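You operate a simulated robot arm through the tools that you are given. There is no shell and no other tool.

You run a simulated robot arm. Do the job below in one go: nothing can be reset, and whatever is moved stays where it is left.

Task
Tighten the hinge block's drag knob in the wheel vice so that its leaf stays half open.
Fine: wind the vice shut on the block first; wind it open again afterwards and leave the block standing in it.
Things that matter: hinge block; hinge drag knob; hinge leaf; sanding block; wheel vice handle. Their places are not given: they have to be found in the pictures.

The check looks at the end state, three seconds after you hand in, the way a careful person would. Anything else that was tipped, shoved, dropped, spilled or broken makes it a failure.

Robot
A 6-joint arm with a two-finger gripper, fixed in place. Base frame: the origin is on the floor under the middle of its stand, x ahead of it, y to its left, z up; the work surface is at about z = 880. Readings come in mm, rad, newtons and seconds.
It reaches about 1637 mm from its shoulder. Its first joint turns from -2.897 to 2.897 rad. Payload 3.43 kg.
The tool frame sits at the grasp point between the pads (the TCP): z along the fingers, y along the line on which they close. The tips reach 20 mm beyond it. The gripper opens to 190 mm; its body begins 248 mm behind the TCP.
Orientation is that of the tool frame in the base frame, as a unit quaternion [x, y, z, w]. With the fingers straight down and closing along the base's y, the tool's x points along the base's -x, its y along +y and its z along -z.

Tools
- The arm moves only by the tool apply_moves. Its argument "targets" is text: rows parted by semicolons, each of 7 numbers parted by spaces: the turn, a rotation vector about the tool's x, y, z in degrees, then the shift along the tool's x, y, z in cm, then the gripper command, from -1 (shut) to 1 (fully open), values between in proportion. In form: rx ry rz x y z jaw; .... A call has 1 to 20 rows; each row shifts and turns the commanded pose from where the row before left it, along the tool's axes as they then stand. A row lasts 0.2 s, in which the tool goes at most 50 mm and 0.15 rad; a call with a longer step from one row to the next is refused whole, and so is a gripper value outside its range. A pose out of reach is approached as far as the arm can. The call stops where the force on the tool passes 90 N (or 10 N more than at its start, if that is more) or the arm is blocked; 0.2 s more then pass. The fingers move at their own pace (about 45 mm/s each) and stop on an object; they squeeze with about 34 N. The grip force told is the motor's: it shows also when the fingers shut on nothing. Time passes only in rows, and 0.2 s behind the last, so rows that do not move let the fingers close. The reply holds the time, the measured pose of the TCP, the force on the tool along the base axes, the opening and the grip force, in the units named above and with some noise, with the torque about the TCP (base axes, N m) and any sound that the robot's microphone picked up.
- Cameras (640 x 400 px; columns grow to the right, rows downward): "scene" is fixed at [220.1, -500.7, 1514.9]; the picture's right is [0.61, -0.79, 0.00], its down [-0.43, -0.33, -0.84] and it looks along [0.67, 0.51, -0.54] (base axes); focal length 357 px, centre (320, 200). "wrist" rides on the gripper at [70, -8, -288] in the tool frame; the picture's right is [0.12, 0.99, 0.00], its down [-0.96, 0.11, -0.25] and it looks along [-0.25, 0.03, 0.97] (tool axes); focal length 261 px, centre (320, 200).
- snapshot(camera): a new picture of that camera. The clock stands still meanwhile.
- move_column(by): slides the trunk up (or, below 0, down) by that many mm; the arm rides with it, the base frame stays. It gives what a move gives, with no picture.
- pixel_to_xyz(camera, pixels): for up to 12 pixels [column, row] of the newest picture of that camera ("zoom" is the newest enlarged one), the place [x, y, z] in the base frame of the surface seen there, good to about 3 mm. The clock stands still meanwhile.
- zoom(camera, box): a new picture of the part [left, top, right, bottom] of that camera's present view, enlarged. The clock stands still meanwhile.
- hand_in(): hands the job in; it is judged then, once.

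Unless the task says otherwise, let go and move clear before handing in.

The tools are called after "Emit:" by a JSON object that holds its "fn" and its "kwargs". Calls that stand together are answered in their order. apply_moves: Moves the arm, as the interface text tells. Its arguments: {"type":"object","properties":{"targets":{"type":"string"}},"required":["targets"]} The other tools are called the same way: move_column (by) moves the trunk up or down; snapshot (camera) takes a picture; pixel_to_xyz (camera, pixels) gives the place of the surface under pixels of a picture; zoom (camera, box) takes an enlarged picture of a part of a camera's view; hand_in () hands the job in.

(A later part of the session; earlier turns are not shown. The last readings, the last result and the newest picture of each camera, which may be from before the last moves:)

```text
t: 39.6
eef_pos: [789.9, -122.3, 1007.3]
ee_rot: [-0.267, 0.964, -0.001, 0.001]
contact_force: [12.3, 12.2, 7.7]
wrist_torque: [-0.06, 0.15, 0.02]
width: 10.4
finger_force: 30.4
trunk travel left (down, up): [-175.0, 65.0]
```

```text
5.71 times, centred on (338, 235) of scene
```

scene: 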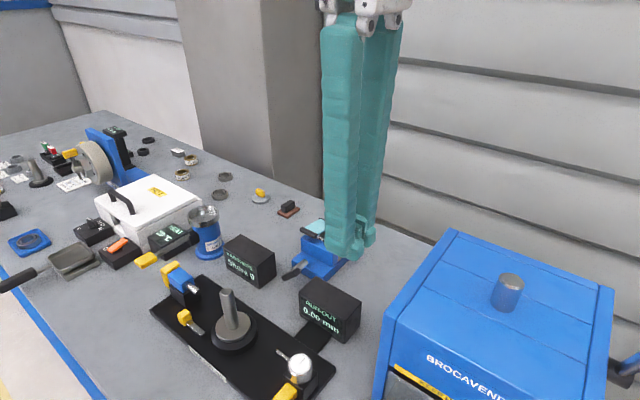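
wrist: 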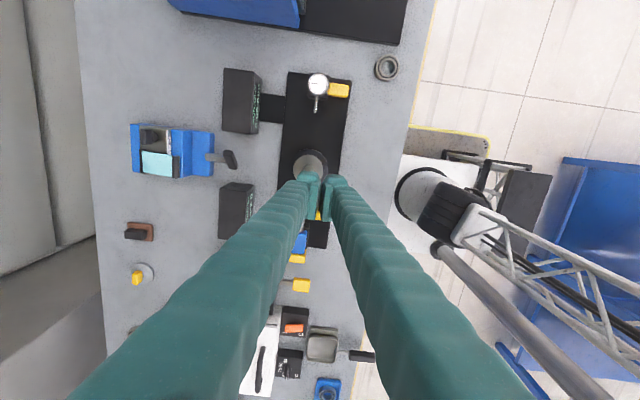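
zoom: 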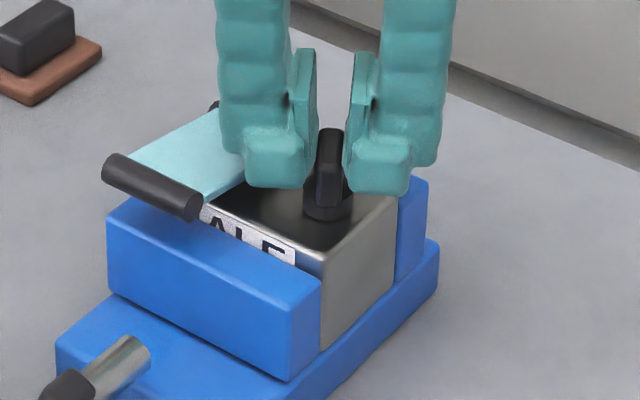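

59° turned; a small upward force of 8 N suggests the tip may be brushing the leaf, so I raise 2 mm and keep turning.

Emit:
{"fn": "apply_moves", "kwargs": {"targets": "0 0 0 0 0 -0.2 -1;0 0 7 0 0 0 -1;0 0 7 0 0 0 -1;0 0 7 0 0 0 -1;0 0 7 0 0 0 -1;0 0 7 0 0 0 -1"}}

Emit:
{"fn": "zoom", "kwargs": {"camera": "wrist", "box": [240, 130, 400, 250]}}

Emit:
{"fn": "zoom", "kwargs": {"camera": "scene", "box": [290, 200, 386, 270]}}

```text
t: 41.0
eef_pos: [788.9, -123.1, 1011.3]
ee_rot: [0.036, 0.999, -0.001, 0.0]
contact_force: [-2.7, -6.2, 7.8]
wrist_torque: [-0.12, 0.2, -0.01]
width: 8.5
finger_force: 29.7
trunk travel left (down, up): [-175.0, 65.0]
```

```text
3.33 times, centred on (320, 190) of wrist
```

zoom: 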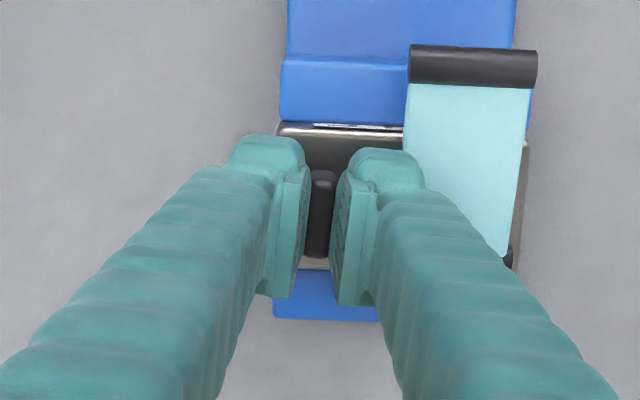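

```text
5.71 times, centred on (338, 235) of scene
```

zoom: 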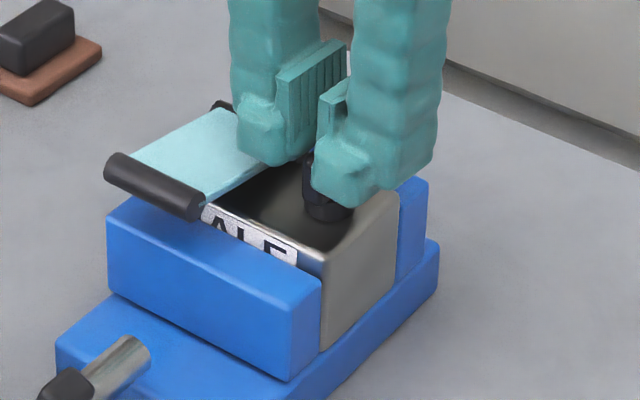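

Width shrank to 8.5 mm: the pads are riding up on the wing's rounded top. I'll measure the leaf's height under the right finger before re-seating lower.

Emit:
{"fn": "zoom", "kwargs": {"camera": "wrist", "box": [280, 130, 400, 220]}}

Emit:
{"fn": "pixel_to_xyz", "kwargs": {"camera": "zoom", "pixels": [[380, 140], [430, 140], [400, 180], [430, 250], [480, 250], [480, 330], [450, 60], [210, 230], [215, 200], [180, 130], [390, 120], [420, 210]]}}

```text
4.44 times, centred on (340, 175) of wrist
```

zoom: 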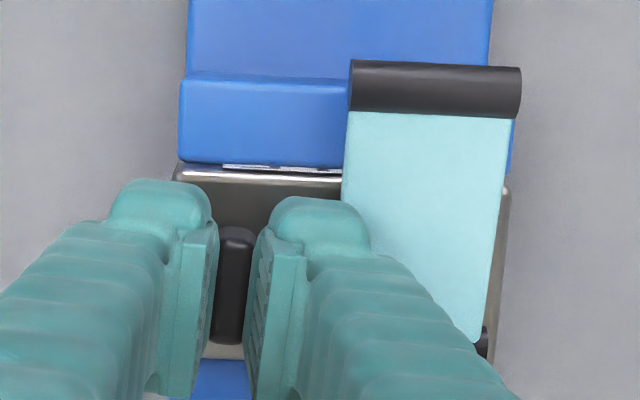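

```text
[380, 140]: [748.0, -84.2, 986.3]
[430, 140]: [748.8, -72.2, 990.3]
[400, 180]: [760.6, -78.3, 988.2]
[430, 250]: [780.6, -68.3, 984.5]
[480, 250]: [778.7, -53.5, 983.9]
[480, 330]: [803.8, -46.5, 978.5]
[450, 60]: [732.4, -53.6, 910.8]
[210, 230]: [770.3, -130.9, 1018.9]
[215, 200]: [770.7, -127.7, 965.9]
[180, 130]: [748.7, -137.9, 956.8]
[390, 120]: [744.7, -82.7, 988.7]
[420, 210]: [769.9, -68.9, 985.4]
```

The leaf top is ≈987 under the toe, so I can go down to z≈1007 at most. I open slightly, lower 4 mm, and re-grip.

Emit:
{"fn": "apply_moves", "kwargs": {"targets": "0 0 0 0 0 0 -0.75;0 0 0 0 0 0 -0.75;0 0 0 0 0 0.4 -0.75;0 0 0 0 0 0 -0.75"}}

Emit:
{"fn": "zoom", "kwargs": {"camera": "wrist", "box": [280, 130, 400, 220]}}

Emit:
{"fn": "zoom", "kwargs": {"camera": "scene", "box": [310, 200, 374, 250]}}

```text
t: 42.0
eef_pos: [790.3, -121.4, 1006.7]
ee_rot: [0.035, 0.999, 0.0, 0.0]
contact_force: [0.6, -0.2, 0.0]
wrist_torque: [-0.01, 0.0, 0.0]
width: 23.7
finger_force: 0.1
trunk travel left (down, up): [-175.0, 65.0]
```

```text
4.44 times, centred on (340, 175) of wrist
```

zoom: 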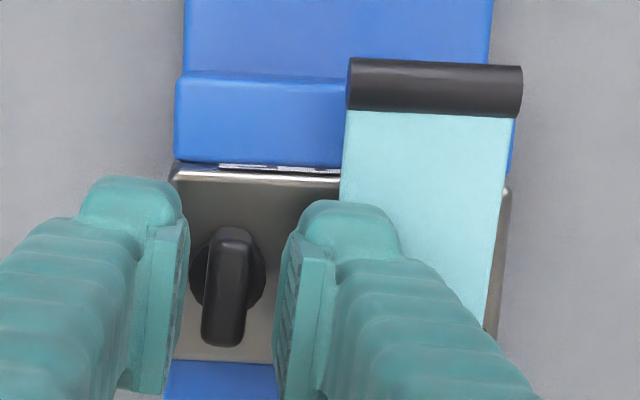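

```text
8.00 times, centred on (342, 225) of scene
```

zoom: 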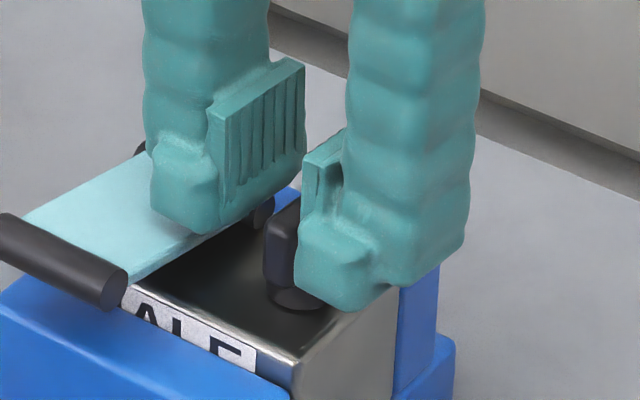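

No contact force here, so I lower 2 mm more and close, checking the vertical force.

Emit:
{"fn": "apply_moves", "kwargs": {"targets": "0 0 0 0 0 0.2 -0.75;0 0 0 0 0 0 -0.75"}}

Emit:
{"fn": "apply_moves", "kwargs": {"targets": "0 0 0 0 0 0 -1;0 0 0 0 0 0 -1"}}

```text
t: 42.6
eef_pos: [788.5, -122.7, 1004.4]
ee_rot: [0.035, 0.999, -0.001, 0.0]
contact_force: [0.1, -0.1, 0.2]
wrist_torque: [-0.03, 0.01, 0.0]
width: 23.6
finger_force: 0.0
trunk travel left (down, up): [-175.0, 65.0]
```

```text
t: 43.2
eef_pos: [789.7, -121.9, 1003.6]
ee_rot: [0.035, 0.999, -0.001, 0.0]
contact_force: [0.2, -3.7, -0.3]
wrist_torque: [-0.04, -0.04, -0.01]
width: 10.9
finger_force: 29.1
trunk travel left (down, up): [-175.0, 65.0]
```

Gripped again at 10.9 mm. I continue turning clockwise.

Emit:
{"fn": "apply_moves", "kwargs": {"targets": "0 0 7 0 0 0 -1;0 0 7 0 0 0 -1;0 0 7 0 0 0 -1;0 0 7 0 0 0 -1;0 0 7 0 0 0 -1;0 0 7 0 0 0 -1"}}

Emit:
{"fn": "zoom", "kwargs": {"camera": "wrist", "box": [240, 130, 400, 250]}}

Emit:
{"fn": "zoom", "kwargs": {"camera": "scene", "box": [290, 200, 386, 270]}}

```text
t: 44.6
eef_pos: [788.7, -120.5, 1004.2]
ee_rot: [0.391, 0.92, 0.0, -0.001]
contact_force: [-14.2, 3.6, -11.2]
wrist_torque: [0.11, 0.23, -0.03]
width: 11.1
finger_force: 29.8
trunk travel left (down, up): [-175.0, 65.0]
```

```text
3.33 times, centred on (320, 190) of wrist
```

zoom: 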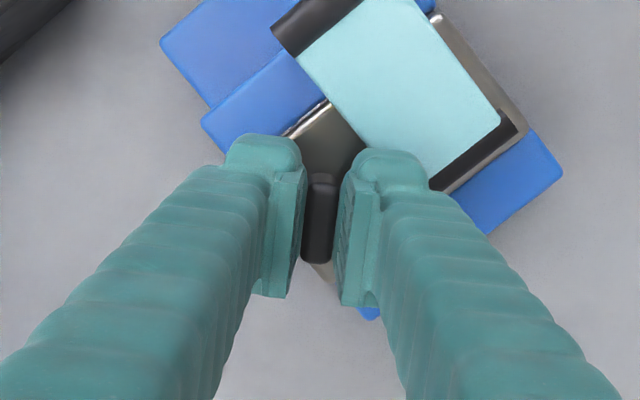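

```text
5.71 times, centred on (338, 235) of scene
```

zoom: 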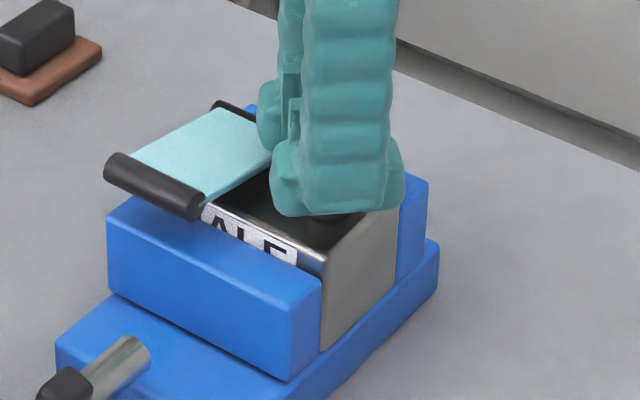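

136° turned, still easy (torque z ≈ -0.03 Nm). I keep going.

Emit:
{"fn": "apply_moves", "kwargs": {"targets": "0 0 7 0 0 0.03 -1;0 0 7 0 0 0.03 -1;0 0 7 0 0 0.03 -1;0 0 7 0 0 0 -1;0 0 7 0 0 0 -1;0 0 7 0 0 0 -1"}}

Emit:
{"fn": "zoom", "kwargs": {"camera": "wrist", "box": [240, 130, 400, 250]}}

Emit:
{"fn": "zoom", "kwargs": {"camera": "scene", "box": [290, 200, 386, 270]}}

```text
t: 46.0
eef_pos: [791.5, -123.3, 1005.0]
ee_rot: [0.695, 0.719, 0.0, 0.001]
contact_force: [8.8, 1.1, 0.3]
wrist_torque: [-0.22, -0.12, 0.99]
width: 18.6
finger_force: 30.5
trunk travel left (down, up): [-175.0, 65.0]
```

```text
3.33 times, centred on (320, 190) of wrist
```

zoom: 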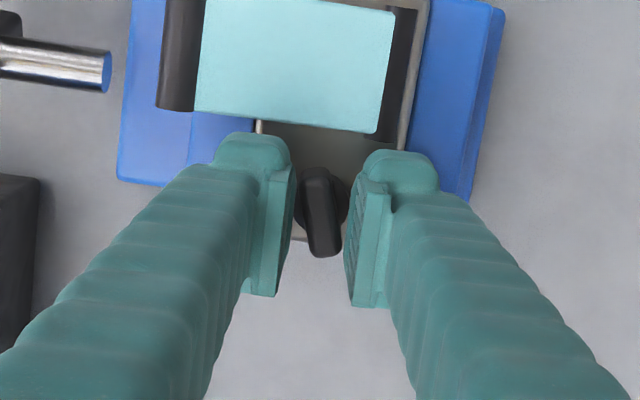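

```text
5.71 times, centred on (338, 235) of scene
```

zoom: 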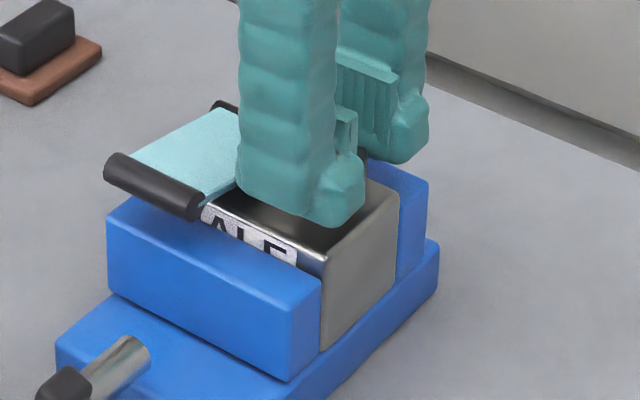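

The torque jumped to 0.99 Nm and the wing stopped turning with the fingers levered open to 18.6 mm, so the knob is tight. I ease back, open and lift.

Emit:
{"fn": "apply_moves", "kwargs": {"targets": "0 0 -6 0 0 0 -0.8;0 0 -6 0 0 0 -0.6;0 0 0 0 0 0 -0.5;0 0 0 0 0 0 -0.5;0 0 0 0 0 -2 -0.5;0 0 0 0 0 -4 -0.5;0 0 0 0 0 -4 -0.5;0 0 0 0 0 -4 -0.5;0 0 0 0 0 0 -0.5"}}

Emit:
{"fn": "zoom", "kwargs": {"camera": "wrist", "box": [200, 80, 440, 240]}}

Emit:
{"fn": "zoom", "kwargs": {"camera": "scene", "box": [290, 200, 386, 270]}}

```text
t: 48.0
eef_pos: [786.2, -121.2, 1143.4]
ee_rot: [0.616, 0.788, 0.0, 0.001]
contact_force: [0.1, -0.2, 0.4]
wrist_torque: [-0.01, -0.02, 0.01]
width: 47.1
finger_force: 0.0
trunk travel left (down, up): [-175.0, 65.0]
```

```text
2.50 times, centred on (320, 160) of wrist
```

zoom: 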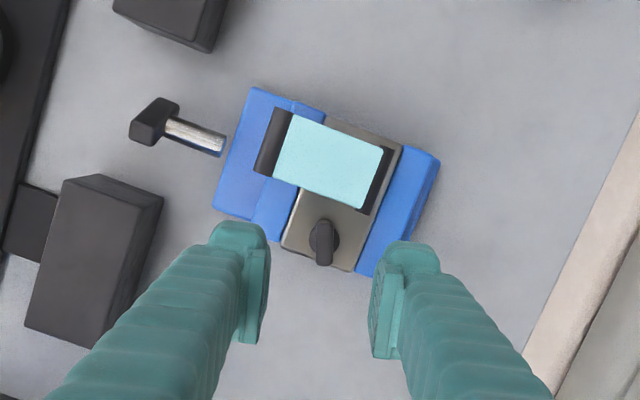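

```text
5.71 times, centred on (338, 235) of scene
```

zoom: 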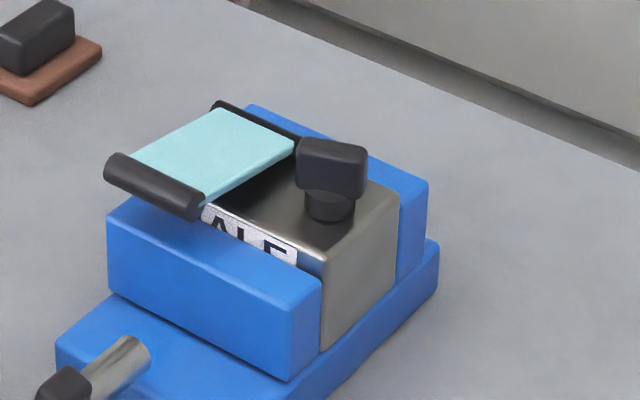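

The knob is tight and the block, leaf and vice are undisturbed. Next I turn the tool back so it closes along y and go above the leaf's lip at about (735,-71), opening to 75 mm.

Emit:
{"fn": "apply_moves", "kwargs": {"targets": "0 0 -8.4 0 0 0 -0.5;0 0 -8.4 0 0 0 -0.5;0 0 -8.4 0 0 0 -0.5;0 0 -8.4 0 0 0 -0.5;0 0 -8.4 0 0 0 -0.5;0 0 -8.4 0 0 0 -0.5;0 0 -8.4 0 0 0 -0.5;0 0 -8.4 0 0 0 -0.5;0 0 -8.4 0 0 0 -0.5;0 0 0 2.55 2.5 1.5 -0.21;0 0 0 2.55 2.5 1.5 -0.21;0 0 0 0 0 0 -0.21;0 0 0 0 0 0 -0.21"}}

Emit:
{"fn": "zoom", "kwargs": {"camera": "wrist", "box": [200, 100, 440, 260]}}

Emit:
{"fn": "zoom", "kwargs": {"camera": "scene", "box": [270, 170, 386, 260]}}

```text
t: 50.9
eef_pos: [740.1, -68.8, 1111.0]
ee_rot: [0.003, 1.0, -0.001, 0.0]
contact_force: [-0.7, 0.0, -0.8]
wrist_torque: [0.01, 0.02, 0.0]
width: 74.7
finger_force: 0.0
trunk travel left (down, up): [-175.0, 65.0]
```

```text
2.50 times, centred on (320, 180) of wrist
```

zoom: 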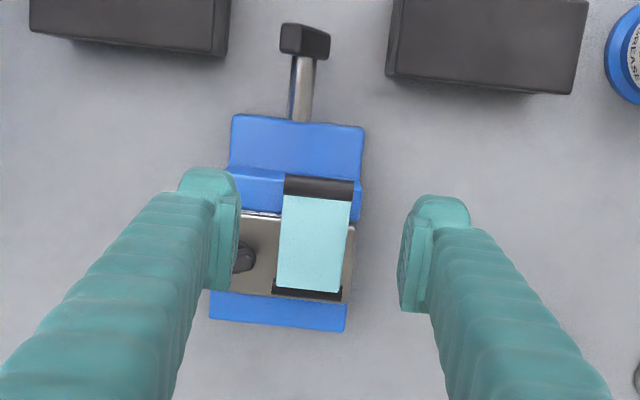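

```text
4.44 times, centred on (328, 215) of scene
```

zoom: 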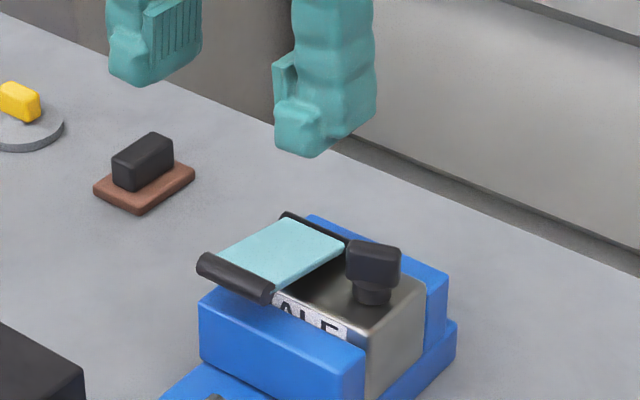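

The lip spans wrist-zoom cols 284–353 at row 187; I'll measure its ends and height before going down.

Emit:
{"fn": "zoom", "kwargs": {"camera": "wrist", "box": [290, 160, 350, 210]}}

Emit:
{"fn": "pixel_to_xyz", "kwargs": {"camera": "zoom", "pixels": [[180, 150], [230, 150], [300, 160], [370, 165], [430, 170], [300, 145], [300, 185], [300, 250], [300, 330], [180, 250]]}}

```text
8.00 times, centred on (320, 185) of wrist
```

zoom: 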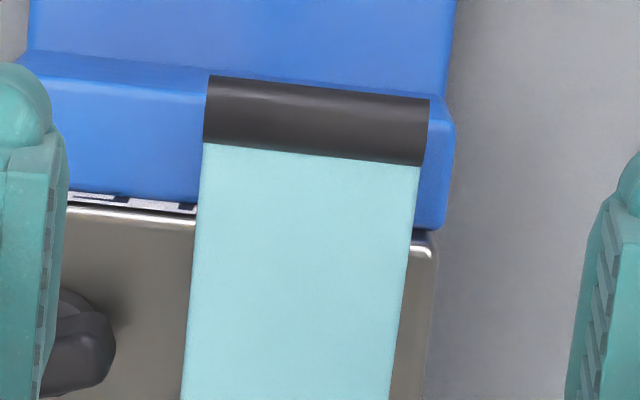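

```text
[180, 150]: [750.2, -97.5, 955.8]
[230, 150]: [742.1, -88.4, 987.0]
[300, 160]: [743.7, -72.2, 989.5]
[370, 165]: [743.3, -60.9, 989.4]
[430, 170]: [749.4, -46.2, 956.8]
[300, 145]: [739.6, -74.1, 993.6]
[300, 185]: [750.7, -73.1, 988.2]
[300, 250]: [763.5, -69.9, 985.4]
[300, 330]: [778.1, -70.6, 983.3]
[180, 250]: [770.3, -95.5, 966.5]
```

Lip centre is about (734.6,-70,987), 44 mm long in y. I straddle it from above and go down so the tips are at about z=978.

Emit:
{"fn": "apply_moves", "kwargs": {"targets": "0 0 0 0.55 -0.12 3.5 -0.21;0 0 0 0 0 4 -0.21;0 0 0 0 0 2.2 -0.21;0 0 0 0 0 0 -0.21"}}

Emit:
{"fn": "zoom", "kwargs": {"camera": "wrist", "box": [240, 130, 400, 250]}}

Emit:
{"fn": "zoom", "kwargs": {"camera": "scene", "box": [280, 190, 376, 265]}}

```text
t: 51.9
eef_pos: [735.5, -73.5, 1015.7]
ee_rot: [0.003, 1.0, -0.001, 0.001]
contact_force: [0.3, 0.2, -0.4]
wrist_torque: [-0.01, 0.01, -0.01]
width: 75.3
finger_force: 0.1
trunk travel left (down, up): [-175.0, 65.0]
```

```text
3.33 times, centred on (320, 190) of wrist
```

zoom: 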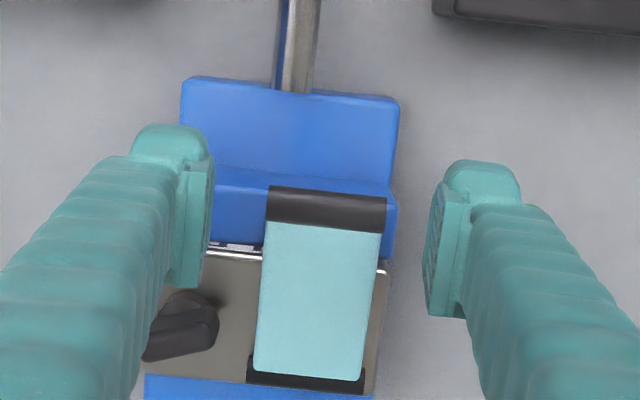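

```text
5.33 times, centred on (328, 228) of scene
```

zoom: 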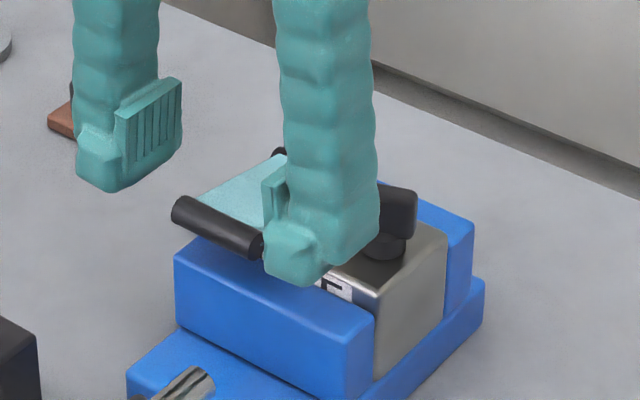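

The lip is 2–3 mm toward +y of centre. I correct that, go down 17 mm and close on the lip's end faces.

Emit:
{"fn": "apply_moves", "kwargs": {"targets": "0 0 0 -0.1 0.25 0.9 -0.21;0 0 0 0 0 0.8 -0.21;0 0 0 0 0 0 -0.21"}}

Emit:
{"fn": "zoom", "kwargs": {"camera": "wrist", "box": [240, 130, 400, 250]}}

Emit:
{"fn": "zoom", "kwargs": {"camera": "scene", "box": [280, 190, 376, 265]}}

```text
t: 52.6
eef_pos: [734.9, -71.6, 998.2]
ee_rot: [0.004, 1.0, -0.001, 0.001]
contact_force: [0.2, 0.3, -1.1]
wrist_torque: [-0.02, -0.02, 0.01]
width: 75.0
finger_force: 0.0
trunk travel left (down, up): [-175.0, 65.0]
```

```text
3.33 times, centred on (320, 190) of wrist
```

zoom: 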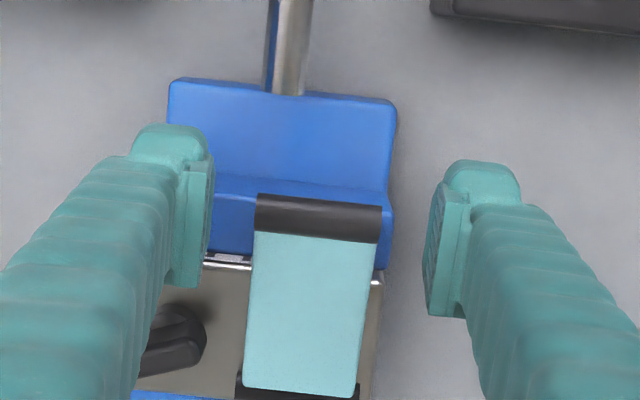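

```text
5.33 times, centred on (328, 228) of scene
```

zoom: 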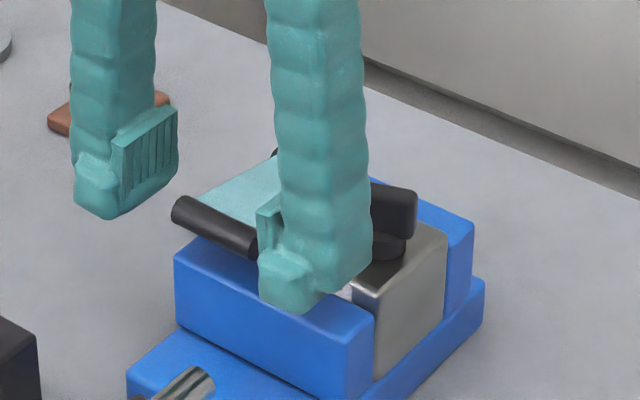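

The lip is centred between the pads. I close on its ends.

Emit:
{"fn": "apply_moves", "kwargs": {"targets": "0 0 0 0 0 0 -0.5;0 0 0 0 0 0 -0.6;0 0 0 0 0 0 -1;0 0 0 0 0 0 -1"}}

Emit:
{"fn": "zoom", "kwargs": {"camera": "wrist", "box": [240, 130, 400, 250]}}

```text
t: 53.6
eef_pos: [734.7, -71.5, 997.9]
ee_rot: [0.004, 1.0, -0.001, 0.0]
contact_force: [0.7, -4.5, 0.6]
wrist_torque: [-0.13, 0.03, -0.05]
width: 55.2
finger_force: 30.1
trunk travel left (down, up): [-175.0, 65.0]
```

```text
3.33 times, centred on (320, 190) of wrist
```

zoom: 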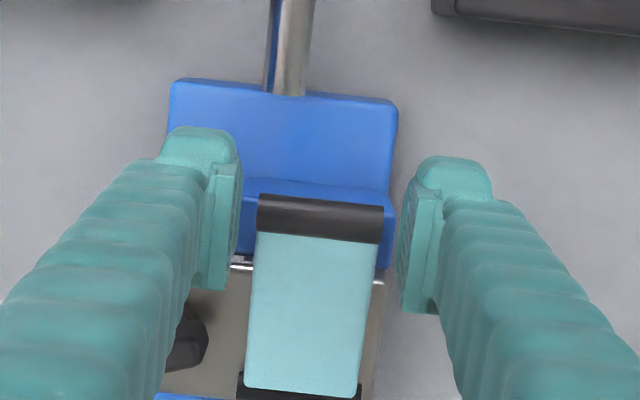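

The fingers stopped at 55 mm although the lip measures ~45 mm. I'll look closely at what they touch.

Emit:
{"fn": "zoom", "kwargs": {"camera": "scene", "box": [300, 215, 350, 255]}}

Emit:
{"fn": "zoom", "kwargs": {"camera": "wrist", "box": [285, 165, 355, 225]}}

```text
10.00 times, centred on (325, 235) of scene
```

zoom: 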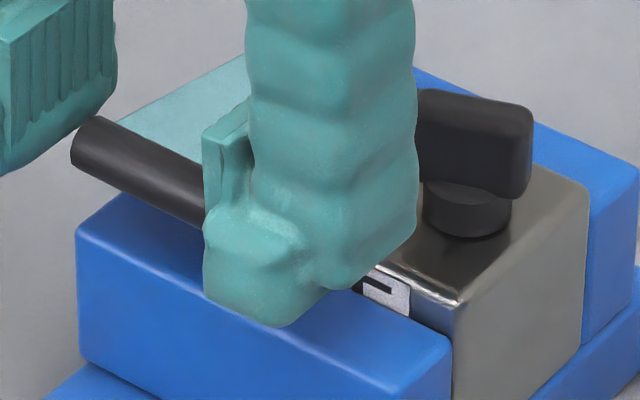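

```text
6.67 times, centred on (320, 195) of wrist
```

zoom: 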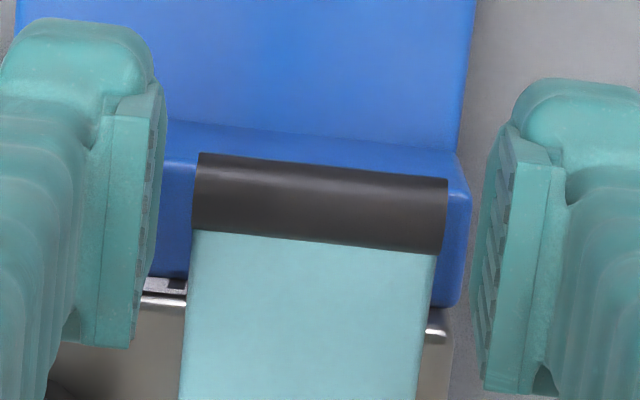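

The visible gap suggests the lip's ends are rounded beyond what's drawn; the grip force is real (30 N at 55 mm). I try lifting along the hinge arc two small steps and check.

Emit:
{"fn": "apply_moves", "kwargs": {"targets": "0 0 0 -0.1 0 -0.46 -1;0 0 0 -0.13 0 -0.46 -1;0 0 0 -0.19 0 -0.47 -1;0 0 0 -0.19 0 -0.47 -1"}}

Emit:
{"fn": "zoom", "kwargs": {"camera": "scene", "box": [280, 190, 376, 265]}}

Emit:
{"fn": "zoom", "kwargs": {"camera": "wrist", "box": [240, 130, 400, 250]}}

```text
t: 54.6
eef_pos: [740.8, -69.7, 1016.4]
ee_rot: [0.004, 1.0, -0.001, 0.001]
contact_force: [0.7, -0.1, 0.0]
wrist_torque: [0.03, 0.03, -0.01]
width: 0.0
finger_force: 29.5
trunk travel left (down, up): [-175.0, 65.0]
```

```text
5.33 times, centred on (328, 228) of scene
```

zoom: 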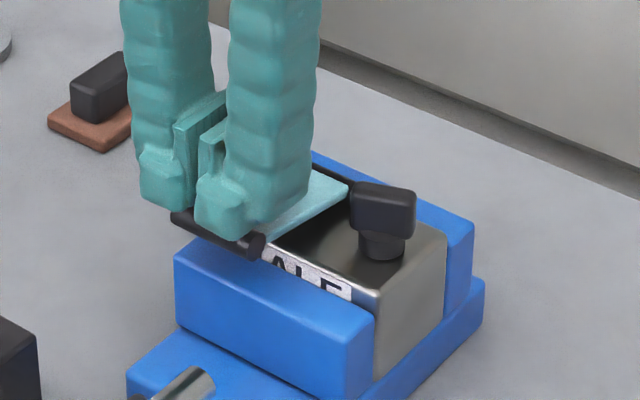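

```text
3.33 times, centred on (320, 190) of wrist
```

zoom: 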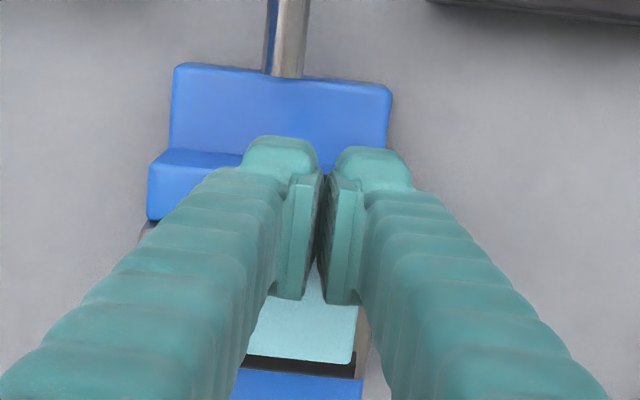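

The fingers slipped off the top of the lip's rounded ends (closed to 0); the leaf did not move. I go up, reopen, and grip again lower, with the TCP at lip height (z≈986, tips above the jaw).

Emit:
{"fn": "apply_moves", "kwargs": {"targets": "0 0 0 0 0 -2 -1;0 0 0 0 0 0 -0.15;0 0 0 0.55 -0.1 0 -0.15;0 0 0 0 0 0 -0.15;0 0 0 0 0 0 -0.15;0 0 0 0 0 0 -0.15"}}

Emit:
{"fn": "zoom", "kwargs": {"camera": "wrist", "box": [240, 130, 400, 250]}}

Emit:
{"fn": "zoom", "kwargs": {"camera": "scene", "box": [280, 190, 376, 265]}}

```text
t: 56.0
eef_pos: [734.4, -70.0, 1038.4]
ee_rot: [0.003, 1.0, 0.0, 0.0]
contact_force: [0.2, -0.8, 0.5]
wrist_torque: [0.05, 0.0, -0.02]
width: 81.0
finger_force: 0.0
trunk travel left (down, up): [-175.0, 65.0]
```

```text
3.33 times, centred on (320, 190) of wrist
```

zoom: 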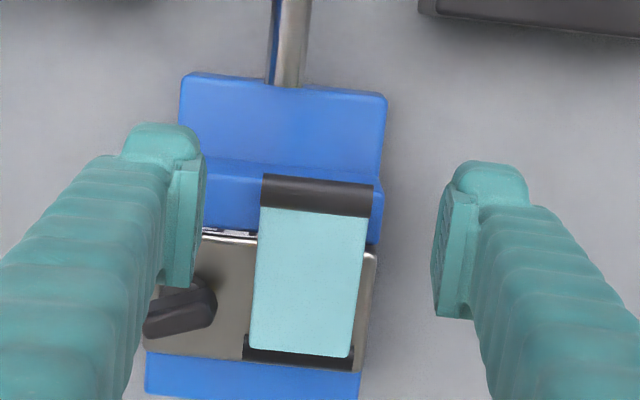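

```text
5.33 times, centred on (328, 228) of scene
```

zoom: 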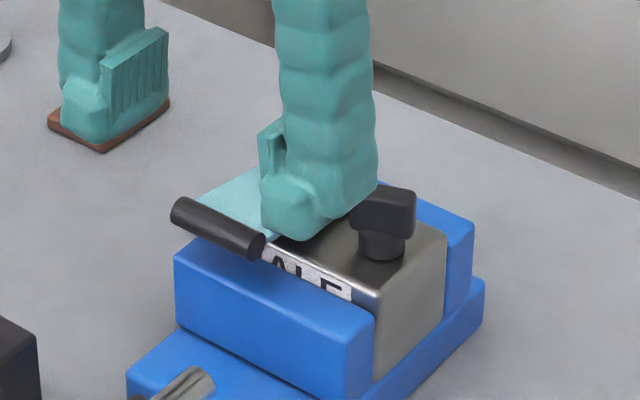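

Aligned again. I lower 52 mm to lip height and close.

Emit:
{"fn": "apply_moves", "kwargs": {"targets": "0 0 0 -0.1 -0.05 2 -0.15;0 0 0 0 0 2 -0.15;0 0 0 0 0 1.2 -0.15;0 0 0 0 0 0 -0.15"}}

Emit:
{"fn": "zoom", "kwargs": {"camera": "scene", "box": [280, 190, 376, 265]}}

Emit:
{"fn": "apply_moves", "kwargs": {"targets": "0 0 0 0 0 0 -0.5;0 0 0 0 0 0 -0.8;0 0 0 0 0 0 -1;0 0 0 0 0 0 -1"}}

Emit:
{"fn": "zoom", "kwargs": {"camera": "wrist", "box": [240, 130, 400, 250]}}

Emit:
{"fn": "zoom", "kwargs": {"camera": "scene", "box": [280, 190, 376, 265]}}

```text
t: 57.0
eef_pos: [735.9, -71.7, 986.5]
ee_rot: [0.004, 1.0, -0.001, 0.0]
contact_force: [0.5, 0.9, 1.6]
wrist_torque: [0.02, 0.0, -0.02]
width: 80.8
finger_force: 0.0
trunk travel left (down, up): [-175.0, 65.0]
```

```text
5.33 times, centred on (328, 228) of scene
```

zoom: 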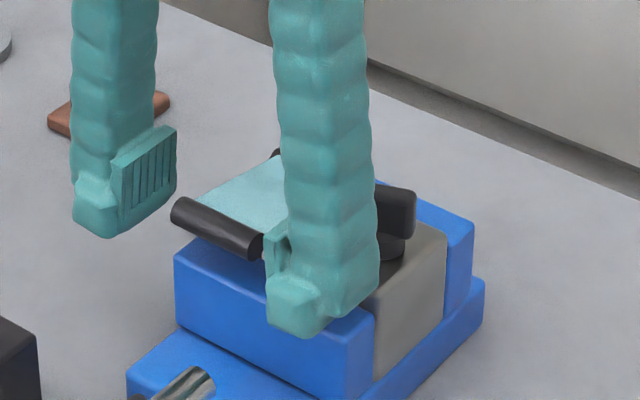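

```text
t: 58.0
eef_pos: [736.4, -70.5, 986.5]
ee_rot: [0.004, 1.0, -0.001, -0.001]
contact_force: [-0.5, 1.6, -0.1]
wrist_torque: [0.01, 0.04, -0.05]
width: 54.1
finger_force: 30.1
trunk travel left (down, up): [-175.0, 65.0]
```

```text
3.33 times, centred on (320, 190) of wrist
```

zoom: 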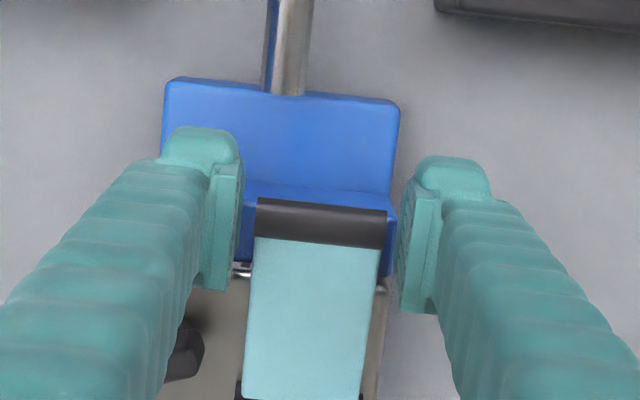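

```text
5.33 times, centred on (328, 228) of scene
```

zoom: 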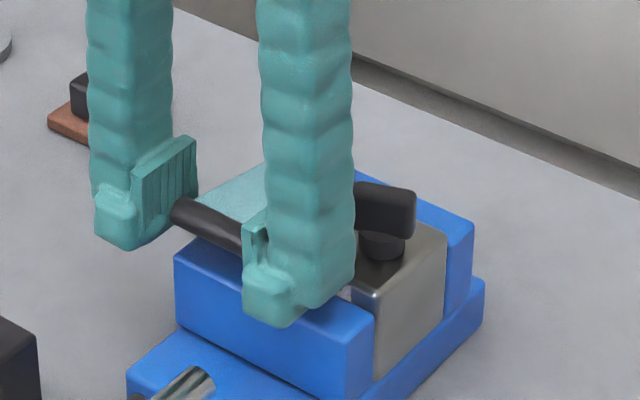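

Gripped at 54 mm with the TCP at lip height. I lift along the hinge arc a little and check the grip holds.

Emit:
{"fn": "apply_moves", "kwargs": {"targets": "0 0 0 -0.08 0 -0.4 -1;0 0 0 -0.1 0 -0.4 -1"}}

Emit:
{"fn": "zoom", "kwargs": {"camera": "scene", "box": [280, 190, 376, 265]}}

```text
t: 58.6
eef_pos: [737.0, -71.3, 992.8]
ee_rot: [0.003, 1.0, -0.001, 0.001]
contact_force: [-2.0, 3.1, -8.1]
wrist_torque: [0.1, 0.87, 0.03]
width: 54.3
finger_force: 29.9
trunk travel left (down, up): [-175.0, 65.0]
```

```text
5.33 times, centred on (328, 228) of scene
```

zoom: 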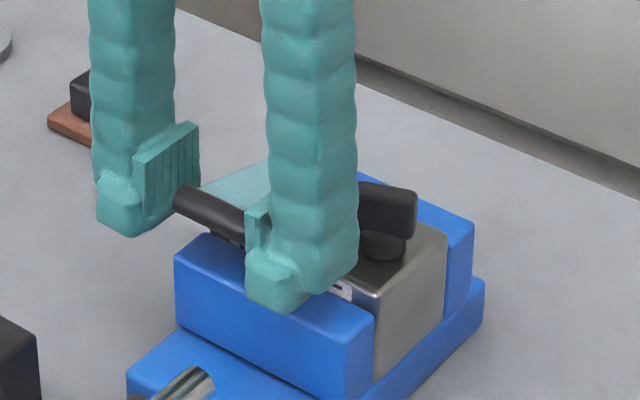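

The lip rises with the fingers (z +6 mm, force only -8 N). I continue along the arc, tilting the tool partly with the leaf to relieve twist.

Emit:
{"fn": "apply_moves", "kwargs": {"targets": "0 3 0 -0.18 0 -0.56 -1;0 3 0 -0.21 0 -0.59 -1;0 3 0 -0.24 0 -0.58 -1"}}

Emit:
{"fn": "zoom", "kwargs": {"camera": "scene", "box": [280, 180, 376, 255]}}

Emit:
{"fn": "zoom", "kwargs": {"camera": "wrist", "box": [240, 130, 400, 250]}}

```text
t: 59.5
eef_pos: [745.4, -71.7, 1010.7]
ee_rot: [0.004, 0.997, -0.001, -0.079]
contact_force: [-7.6, 2.7, -3.4]
wrist_torque: [0.11, 0.77, 0.01]
width: 54.1
finger_force: 30.0
trunk travel left (down, up): [-175.0, 65.0]
```

```text
5.33 times, centred on (328, 218) of scene
```

zoom: 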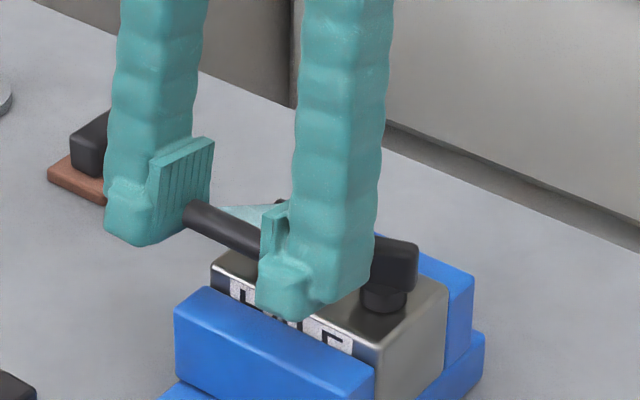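

```text
3.33 times, centred on (320, 190) of wrist
```

zoom: 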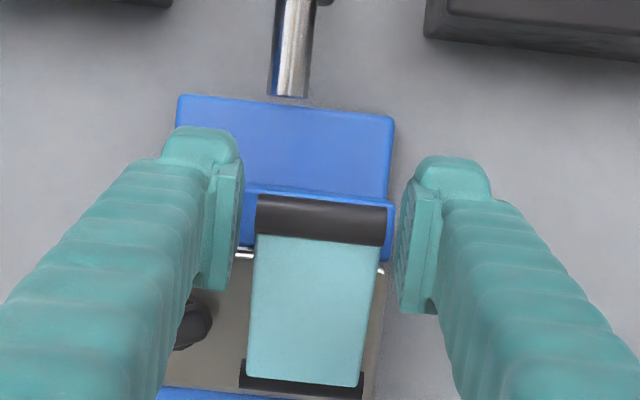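

The leaf is coming up nicely (now ≈30°, and the label reads "HALF"). I continue to about 50° along the arc.

Emit:
{"fn": "apply_moves", "kwargs": {"targets": "0 3 0 -0.25 0 -0.57 -1;0 3 0 -0.27 0 -0.57 -1;0 3 0 -0.29 0 -0.55 -1;0 3 0 -0.31 0 -0.54 -1"}}

Emit:
{"fn": "zoom", "kwargs": {"camera": "scene", "box": [280, 180, 376, 255]}}

Emit:
{"fn": "zoom", "kwargs": {"camera": "wrist", "box": [240, 130, 400, 250]}}

```text
t: 60.5
eef_pos: [760.5, -71.2, 1028.8]
ee_rot: [0.003, 0.983, 0.0, -0.182]
contact_force: [-7.1, -9.7, -0.8]
wrist_torque: [-0.48, 0.58, -0.03]
width: 54.6
finger_force: 29.9
trunk travel left (down, up): [-175.0, 65.0]
```

```text
5.33 times, centred on (328, 218) of scene
```

zoom: 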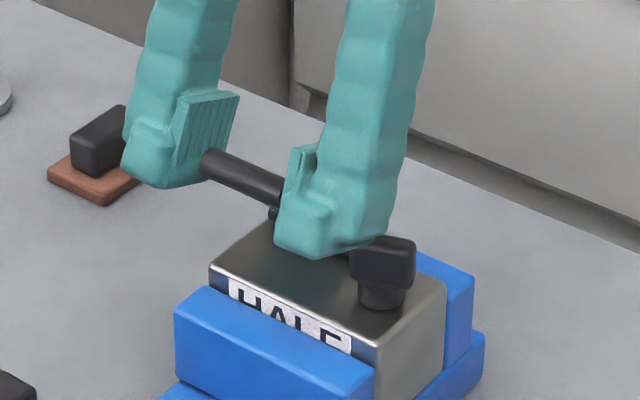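

```text
3.33 times, centred on (320, 190) of wrist
```

zoom: 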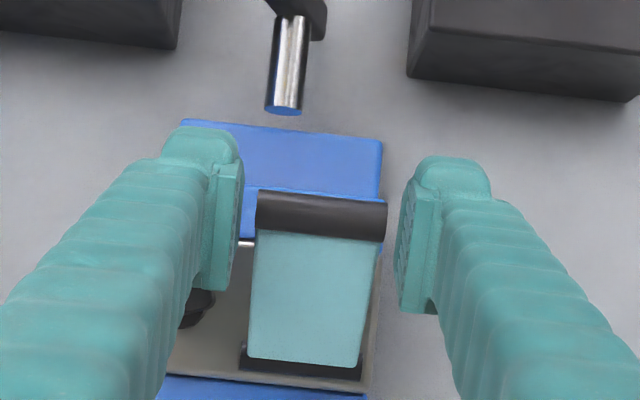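

Lip now at (760,1029): about 50°, held firmly. To know what "half" means I continue gently to find the leaf's full-open stop, watching the forces.

Emit:
{"fn": "apply_moves", "kwargs": {"targets": "0 3 0 -0.33 0 -0.53 -1;0 3 0 -0.35 0 -0.53 -1;0 3 0 -0.36 0 -0.51 -1;0 3 0 -0.38 0 -0.5 -1"}}

Emit:
{"fn": "zoom", "kwargs": {"camera": "scene", "box": [280, 180, 376, 255]}}

```text
t: 61.5
eef_pos: [759.8, -71.1, 1011.4]
ee_rot: [0.003, 0.961, 0.0, -0.278]
contact_force: [-7.4, 5.5, 17.5]
wrist_torque: [0.11, -0.65, -0.11]
width: 54.9
finger_force: 29.9
out of reach, approached as far as the arm can: row 3, 4
trunk travel left (down, up): [-175.0, 65.0]
```

```text
5.33 times, centred on (328, 218) of scene
```

zoom: 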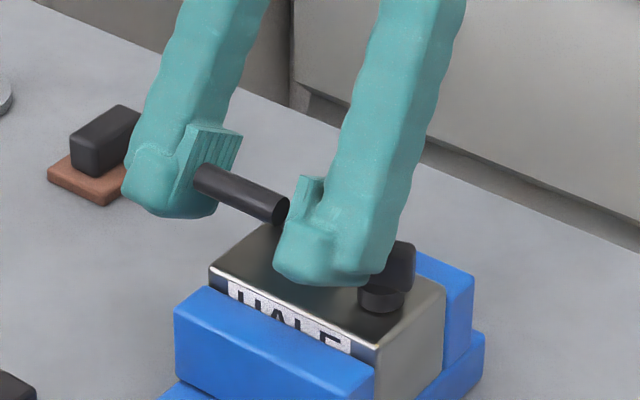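

The wrist ran out of reach when tilted and the tool sagged, taking the leaf down to ~36°. I undo the tilt step by step, checking where it goes.

Emit:
{"fn": "apply_moves", "kwargs": {"targets": "0 -3 0 0.38 0 0.5 -1"}}

```text
t: 61.9
eef_pos: [757.2, -69.5, 1007.3]
ee_rot: [0.003, 0.966, 0.0, -0.258]
contact_force: [15.3, 8.8, -1.1]
wrist_torque: [-0.04, -0.56, -0.07]
width: 55.0
finger_force: 29.3
trunk travel left (down, up): [-175.0, 65.0]
```

The commanded pose follows the reached one. I'll look at where the lip sits in the pads now.

Emit:
{"fn": "zoom", "kwargs": {"camera": "wrist", "box": [240, 130, 400, 250]}}

Emit:
{"fn": "zoom", "kwargs": {"camera": "scene", "box": [290, 195, 370, 255]}}

```text
3.33 times, centred on (320, 190) of wrist
```

zoom: 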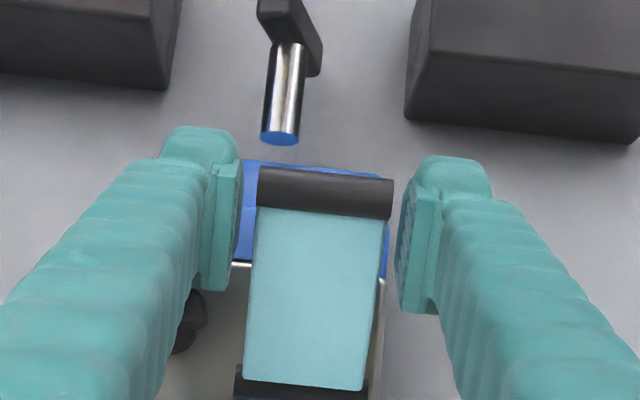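

```text
6.67 times, centred on (330, 225) of scene
```

zoom: 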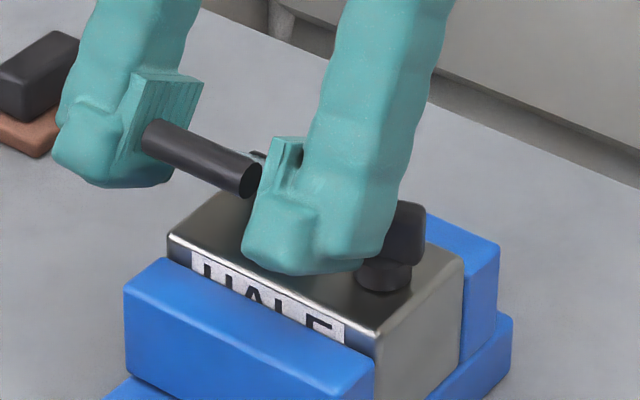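

The lip sits about 10 mm off the TCP and the right finger is close to the knob. I rotate the tool upright about the lip, which also carries the finger away from the knob.

Emit:
{"fn": "apply_moves", "kwargs": {"targets": "0 -6 0 0.05 0 -0.25 -1;0 -6 0 0.03 0 -0.15 -1;0 -6 0 0.01 0 -0.12 -1;0 -6 0 0.01 0 -0.12 -1;0 -5.5 0 0.01 0 -0.1 -1"}}

Emit:
{"fn": "zoom", "kwargs": {"camera": "wrist", "box": [240, 130, 400, 250]}}

Emit:
{"fn": "zoom", "kwargs": {"camera": "scene", "box": [290, 195, 370, 255]}}

```text
t: 63.0
eef_pos: [755.8, -70.2, 1016.9]
ee_rot: [0.004, 1.0, -0.001, -0.003]
contact_force: [-5.4, -0.1, -1.0]
wrist_torque: [0.02, 0.27, -0.2]
width: 54.6
finger_force: 29.5
trunk travel left (down, up): [-175.0, 65.0]
```

```text
3.33 times, centred on (320, 190) of wrist
```

zoom: 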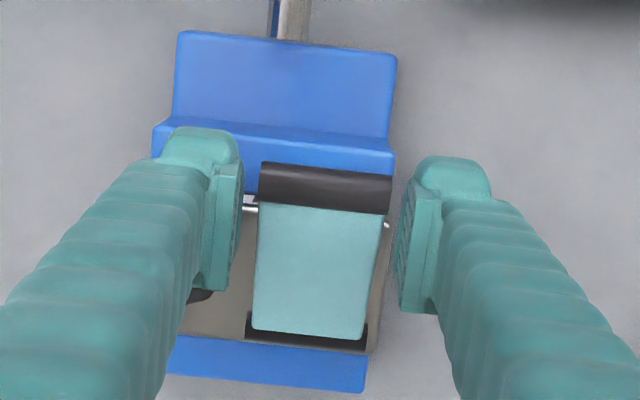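

```text
6.67 times, centred on (330, 225) of scene
```

zoom: 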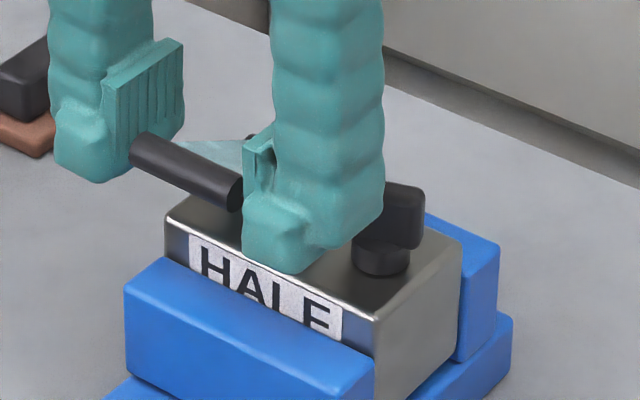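

The block's top looks higher in the jaws than before ("HALF" is more exposed), so the block may have been pulled up. I measure its top and the jaw.

Emit:
{"fn": "pixel_to_xyz", "kwargs": {"camera": "zoom", "pixels": [[330, 290], [400, 290], [440, 250], [200, 215], [300, 340], [350, 365], [400, 200], [470, 250], [420, 320], [180, 180], [230, 200]]}}

Emit:
{"fn": "zoom", "kwargs": {"camera": "scene", "box": [312, 228, 352, 253]}}

```text
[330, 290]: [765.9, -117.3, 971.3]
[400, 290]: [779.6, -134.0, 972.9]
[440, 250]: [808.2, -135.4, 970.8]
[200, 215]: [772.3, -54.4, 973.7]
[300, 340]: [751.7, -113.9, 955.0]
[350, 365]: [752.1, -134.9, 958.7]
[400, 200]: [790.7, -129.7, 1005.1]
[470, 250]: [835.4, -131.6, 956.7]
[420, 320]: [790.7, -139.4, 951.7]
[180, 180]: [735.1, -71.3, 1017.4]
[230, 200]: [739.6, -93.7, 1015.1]
```

```text
16.00 times, centred on (332, 240) of scene
```

zoom: 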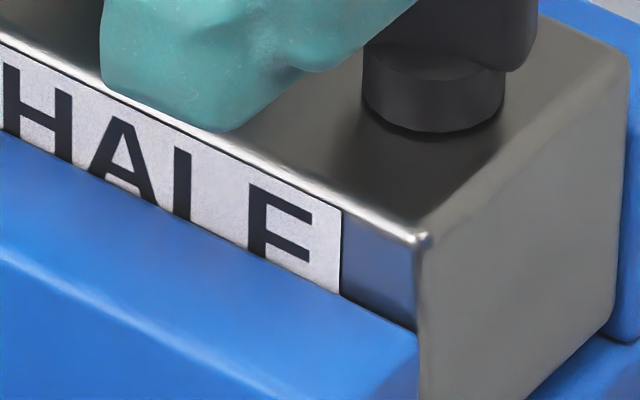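

The block has been drawn up about 7 mm (top now ≈972) because I raised the lip while untilting. I release the lip carefully, rise, and see whether the leaf holds by itself.

Emit:
{"fn": "apply_moves", "kwargs": {"targets": "0 0 0 0 0 0 -0.3;0 0 0 0 0 0 -0.3;0 0 0 0 0 -1 -0.3;0 0 0 0 0 -3 -0.3;0 0 0 0 0 -4 -0.3;0 0 0 0 0 0 -0.3"}}

Emit:
{"fn": "zoom", "kwargs": {"camera": "scene", "box": [280, 190, 376, 265]}}

Emit:
{"fn": "zoom", "kwargs": {"camera": "wrist", "box": [240, 130, 400, 250]}}

```text
t: 64.5
eef_pos: [759.0, -69.4, 1096.8]
ee_rot: [0.004, 1.0, 0.0, -0.005]
contact_force: [0.6, -0.1, 0.6]
wrist_torque: [0.0, -0.03, 0.03]
width: 66.5
finger_force: 0.0
trunk travel left (down, up): [-175.0, 65.0]
```

```text
5.33 times, centred on (328, 228) of scene
```

zoom: 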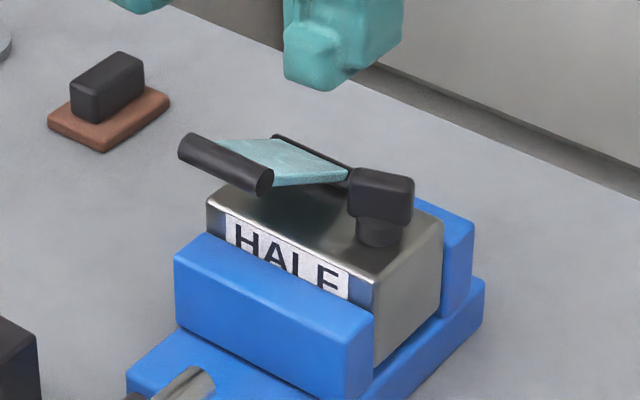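

```text
3.33 times, centred on (320, 190) of wrist
```

zoom: 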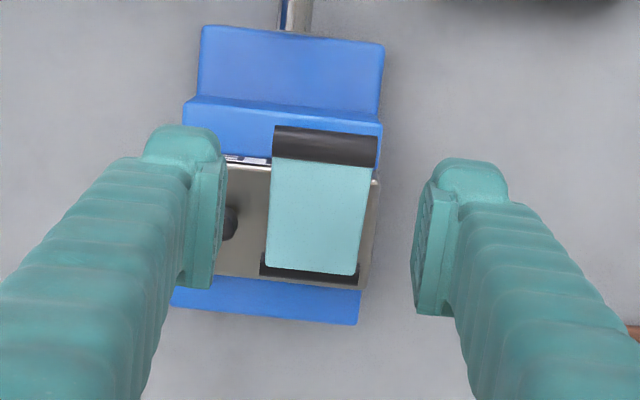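

The leaf stays up by itself, so the drag works, and the vice holds the block though 7 mm high. I measure block and leaf.

Emit:
{"fn": "pixel_to_xyz", "kwargs": {"camera": "zoom", "pixels": [[330, 140], [330, 150], [330, 170], [320, 200], [310, 250], [250, 240], [300, 275], [280, 150], [370, 160], [200, 280], [360, 300]]}}

Emit:
{"fn": "zoom", "kwargs": {"camera": "scene", "box": [302, 205, 362, 255]}}

Emit:
{"fn": "pixel_to_xyz", "kwargs": {"camera": "zoom", "pixels": [[250, 250], [300, 300], [390, 320], [470, 260], [200, 130], [300, 180], [340, 190], [60, 150], [150, 190], [430, 180], [480, 190], [450, 350]]}}

```text
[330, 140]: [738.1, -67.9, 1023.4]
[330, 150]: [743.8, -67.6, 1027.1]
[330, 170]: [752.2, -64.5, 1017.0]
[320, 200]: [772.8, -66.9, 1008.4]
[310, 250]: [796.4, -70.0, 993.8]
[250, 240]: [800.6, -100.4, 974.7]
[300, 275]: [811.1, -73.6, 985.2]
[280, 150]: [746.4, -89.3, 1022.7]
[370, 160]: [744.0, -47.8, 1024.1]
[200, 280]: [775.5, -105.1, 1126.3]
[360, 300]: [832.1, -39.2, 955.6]
```

```text
8.00 times, centred on (332, 230) of scene
```

zoom: 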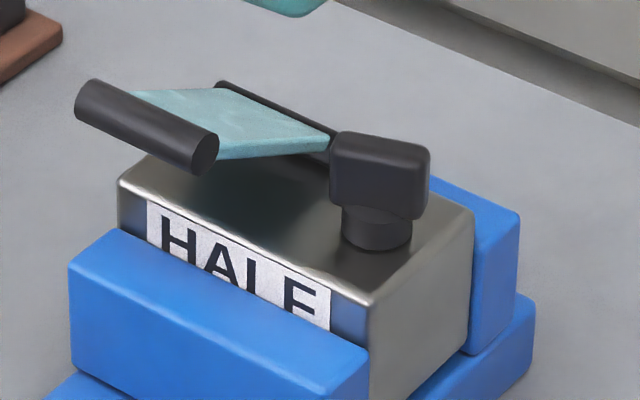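

```text
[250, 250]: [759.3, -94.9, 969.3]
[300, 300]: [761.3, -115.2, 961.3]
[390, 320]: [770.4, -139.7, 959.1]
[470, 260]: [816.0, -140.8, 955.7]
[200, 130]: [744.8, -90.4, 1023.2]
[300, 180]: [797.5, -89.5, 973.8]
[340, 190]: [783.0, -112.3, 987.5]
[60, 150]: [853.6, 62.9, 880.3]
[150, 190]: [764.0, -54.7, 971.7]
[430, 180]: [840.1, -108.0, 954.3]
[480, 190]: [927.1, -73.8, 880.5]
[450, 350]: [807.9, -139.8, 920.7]
```

Block top is ≈973 (8 mm high) and the leaf holds at ≈28°. I'll press the block back down via the knob top with shut fingers turned to close along x, which keeps clear of the leaf.

Emit:
{"fn": "apply_moves", "kwargs": {"targets": "0 0 -8.18 0 0 -0.5 -1;0 0 -8.18 0 0 -0.5 -1;0 0 -8.18 0 0 -0.5 -1;0 0 -8.18 0 0 0 -1;0 0 -8.18 0 0 0 -1;0 0 -8.18 0 0 0 -1;0 0 -8.18 0 0 0 -1;0 0 -8.18 0 0 0 -1;0 0 -8.18 0 0 0 -1;0 0 -8.18 0 0 0 -1;0 0 -8.18 0 0 0 -1;0 0.5 0 2.4 -1.5 0 -1;0 0 0 2.4 -1.6 0 -1;0 0 0 0 0 0 -1"}}

Emit:
{"fn": "zoom", "kwargs": {"camera": "wrist", "box": [240, 110, 400, 230]}}

Emit:
{"fn": "zoom", "kwargs": {"camera": "scene", "box": [280, 180, 376, 255]}}

```text
t: 67.5
eef_pos: [786.7, -118.7, 1109.9]
ee_rot: [-0.704, 0.71, -0.001, -0.007]
contact_force: [-0.5, 0.8, -0.8]
wrist_torque: [0.0, 0.03, -0.01]
width: 0.0
finger_force: 34.4
trunk travel left (down, up): [-175.0, 65.0]
```

```text
3.33 times, centred on (320, 170) of wrist
```

zoom: 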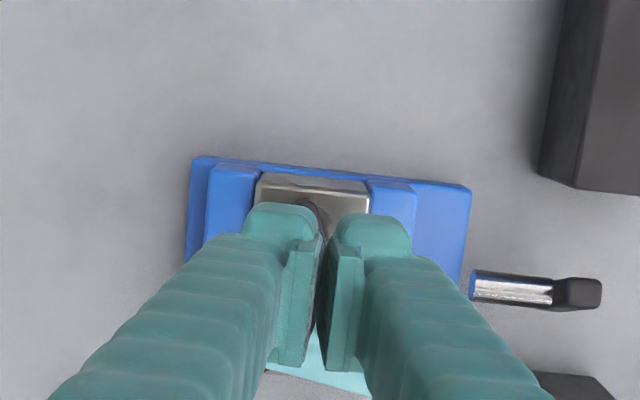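

```text
5.33 times, centred on (328, 218) of scene
```

zoom: 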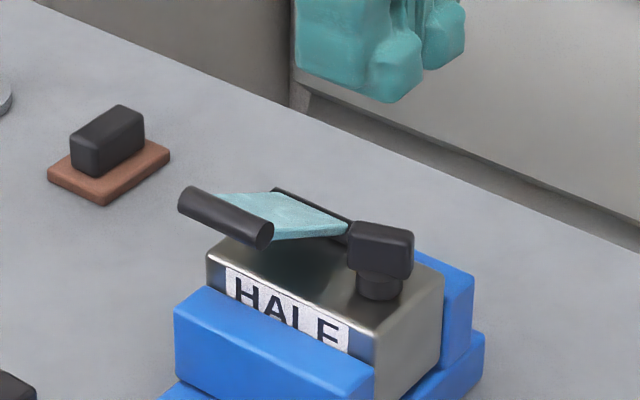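

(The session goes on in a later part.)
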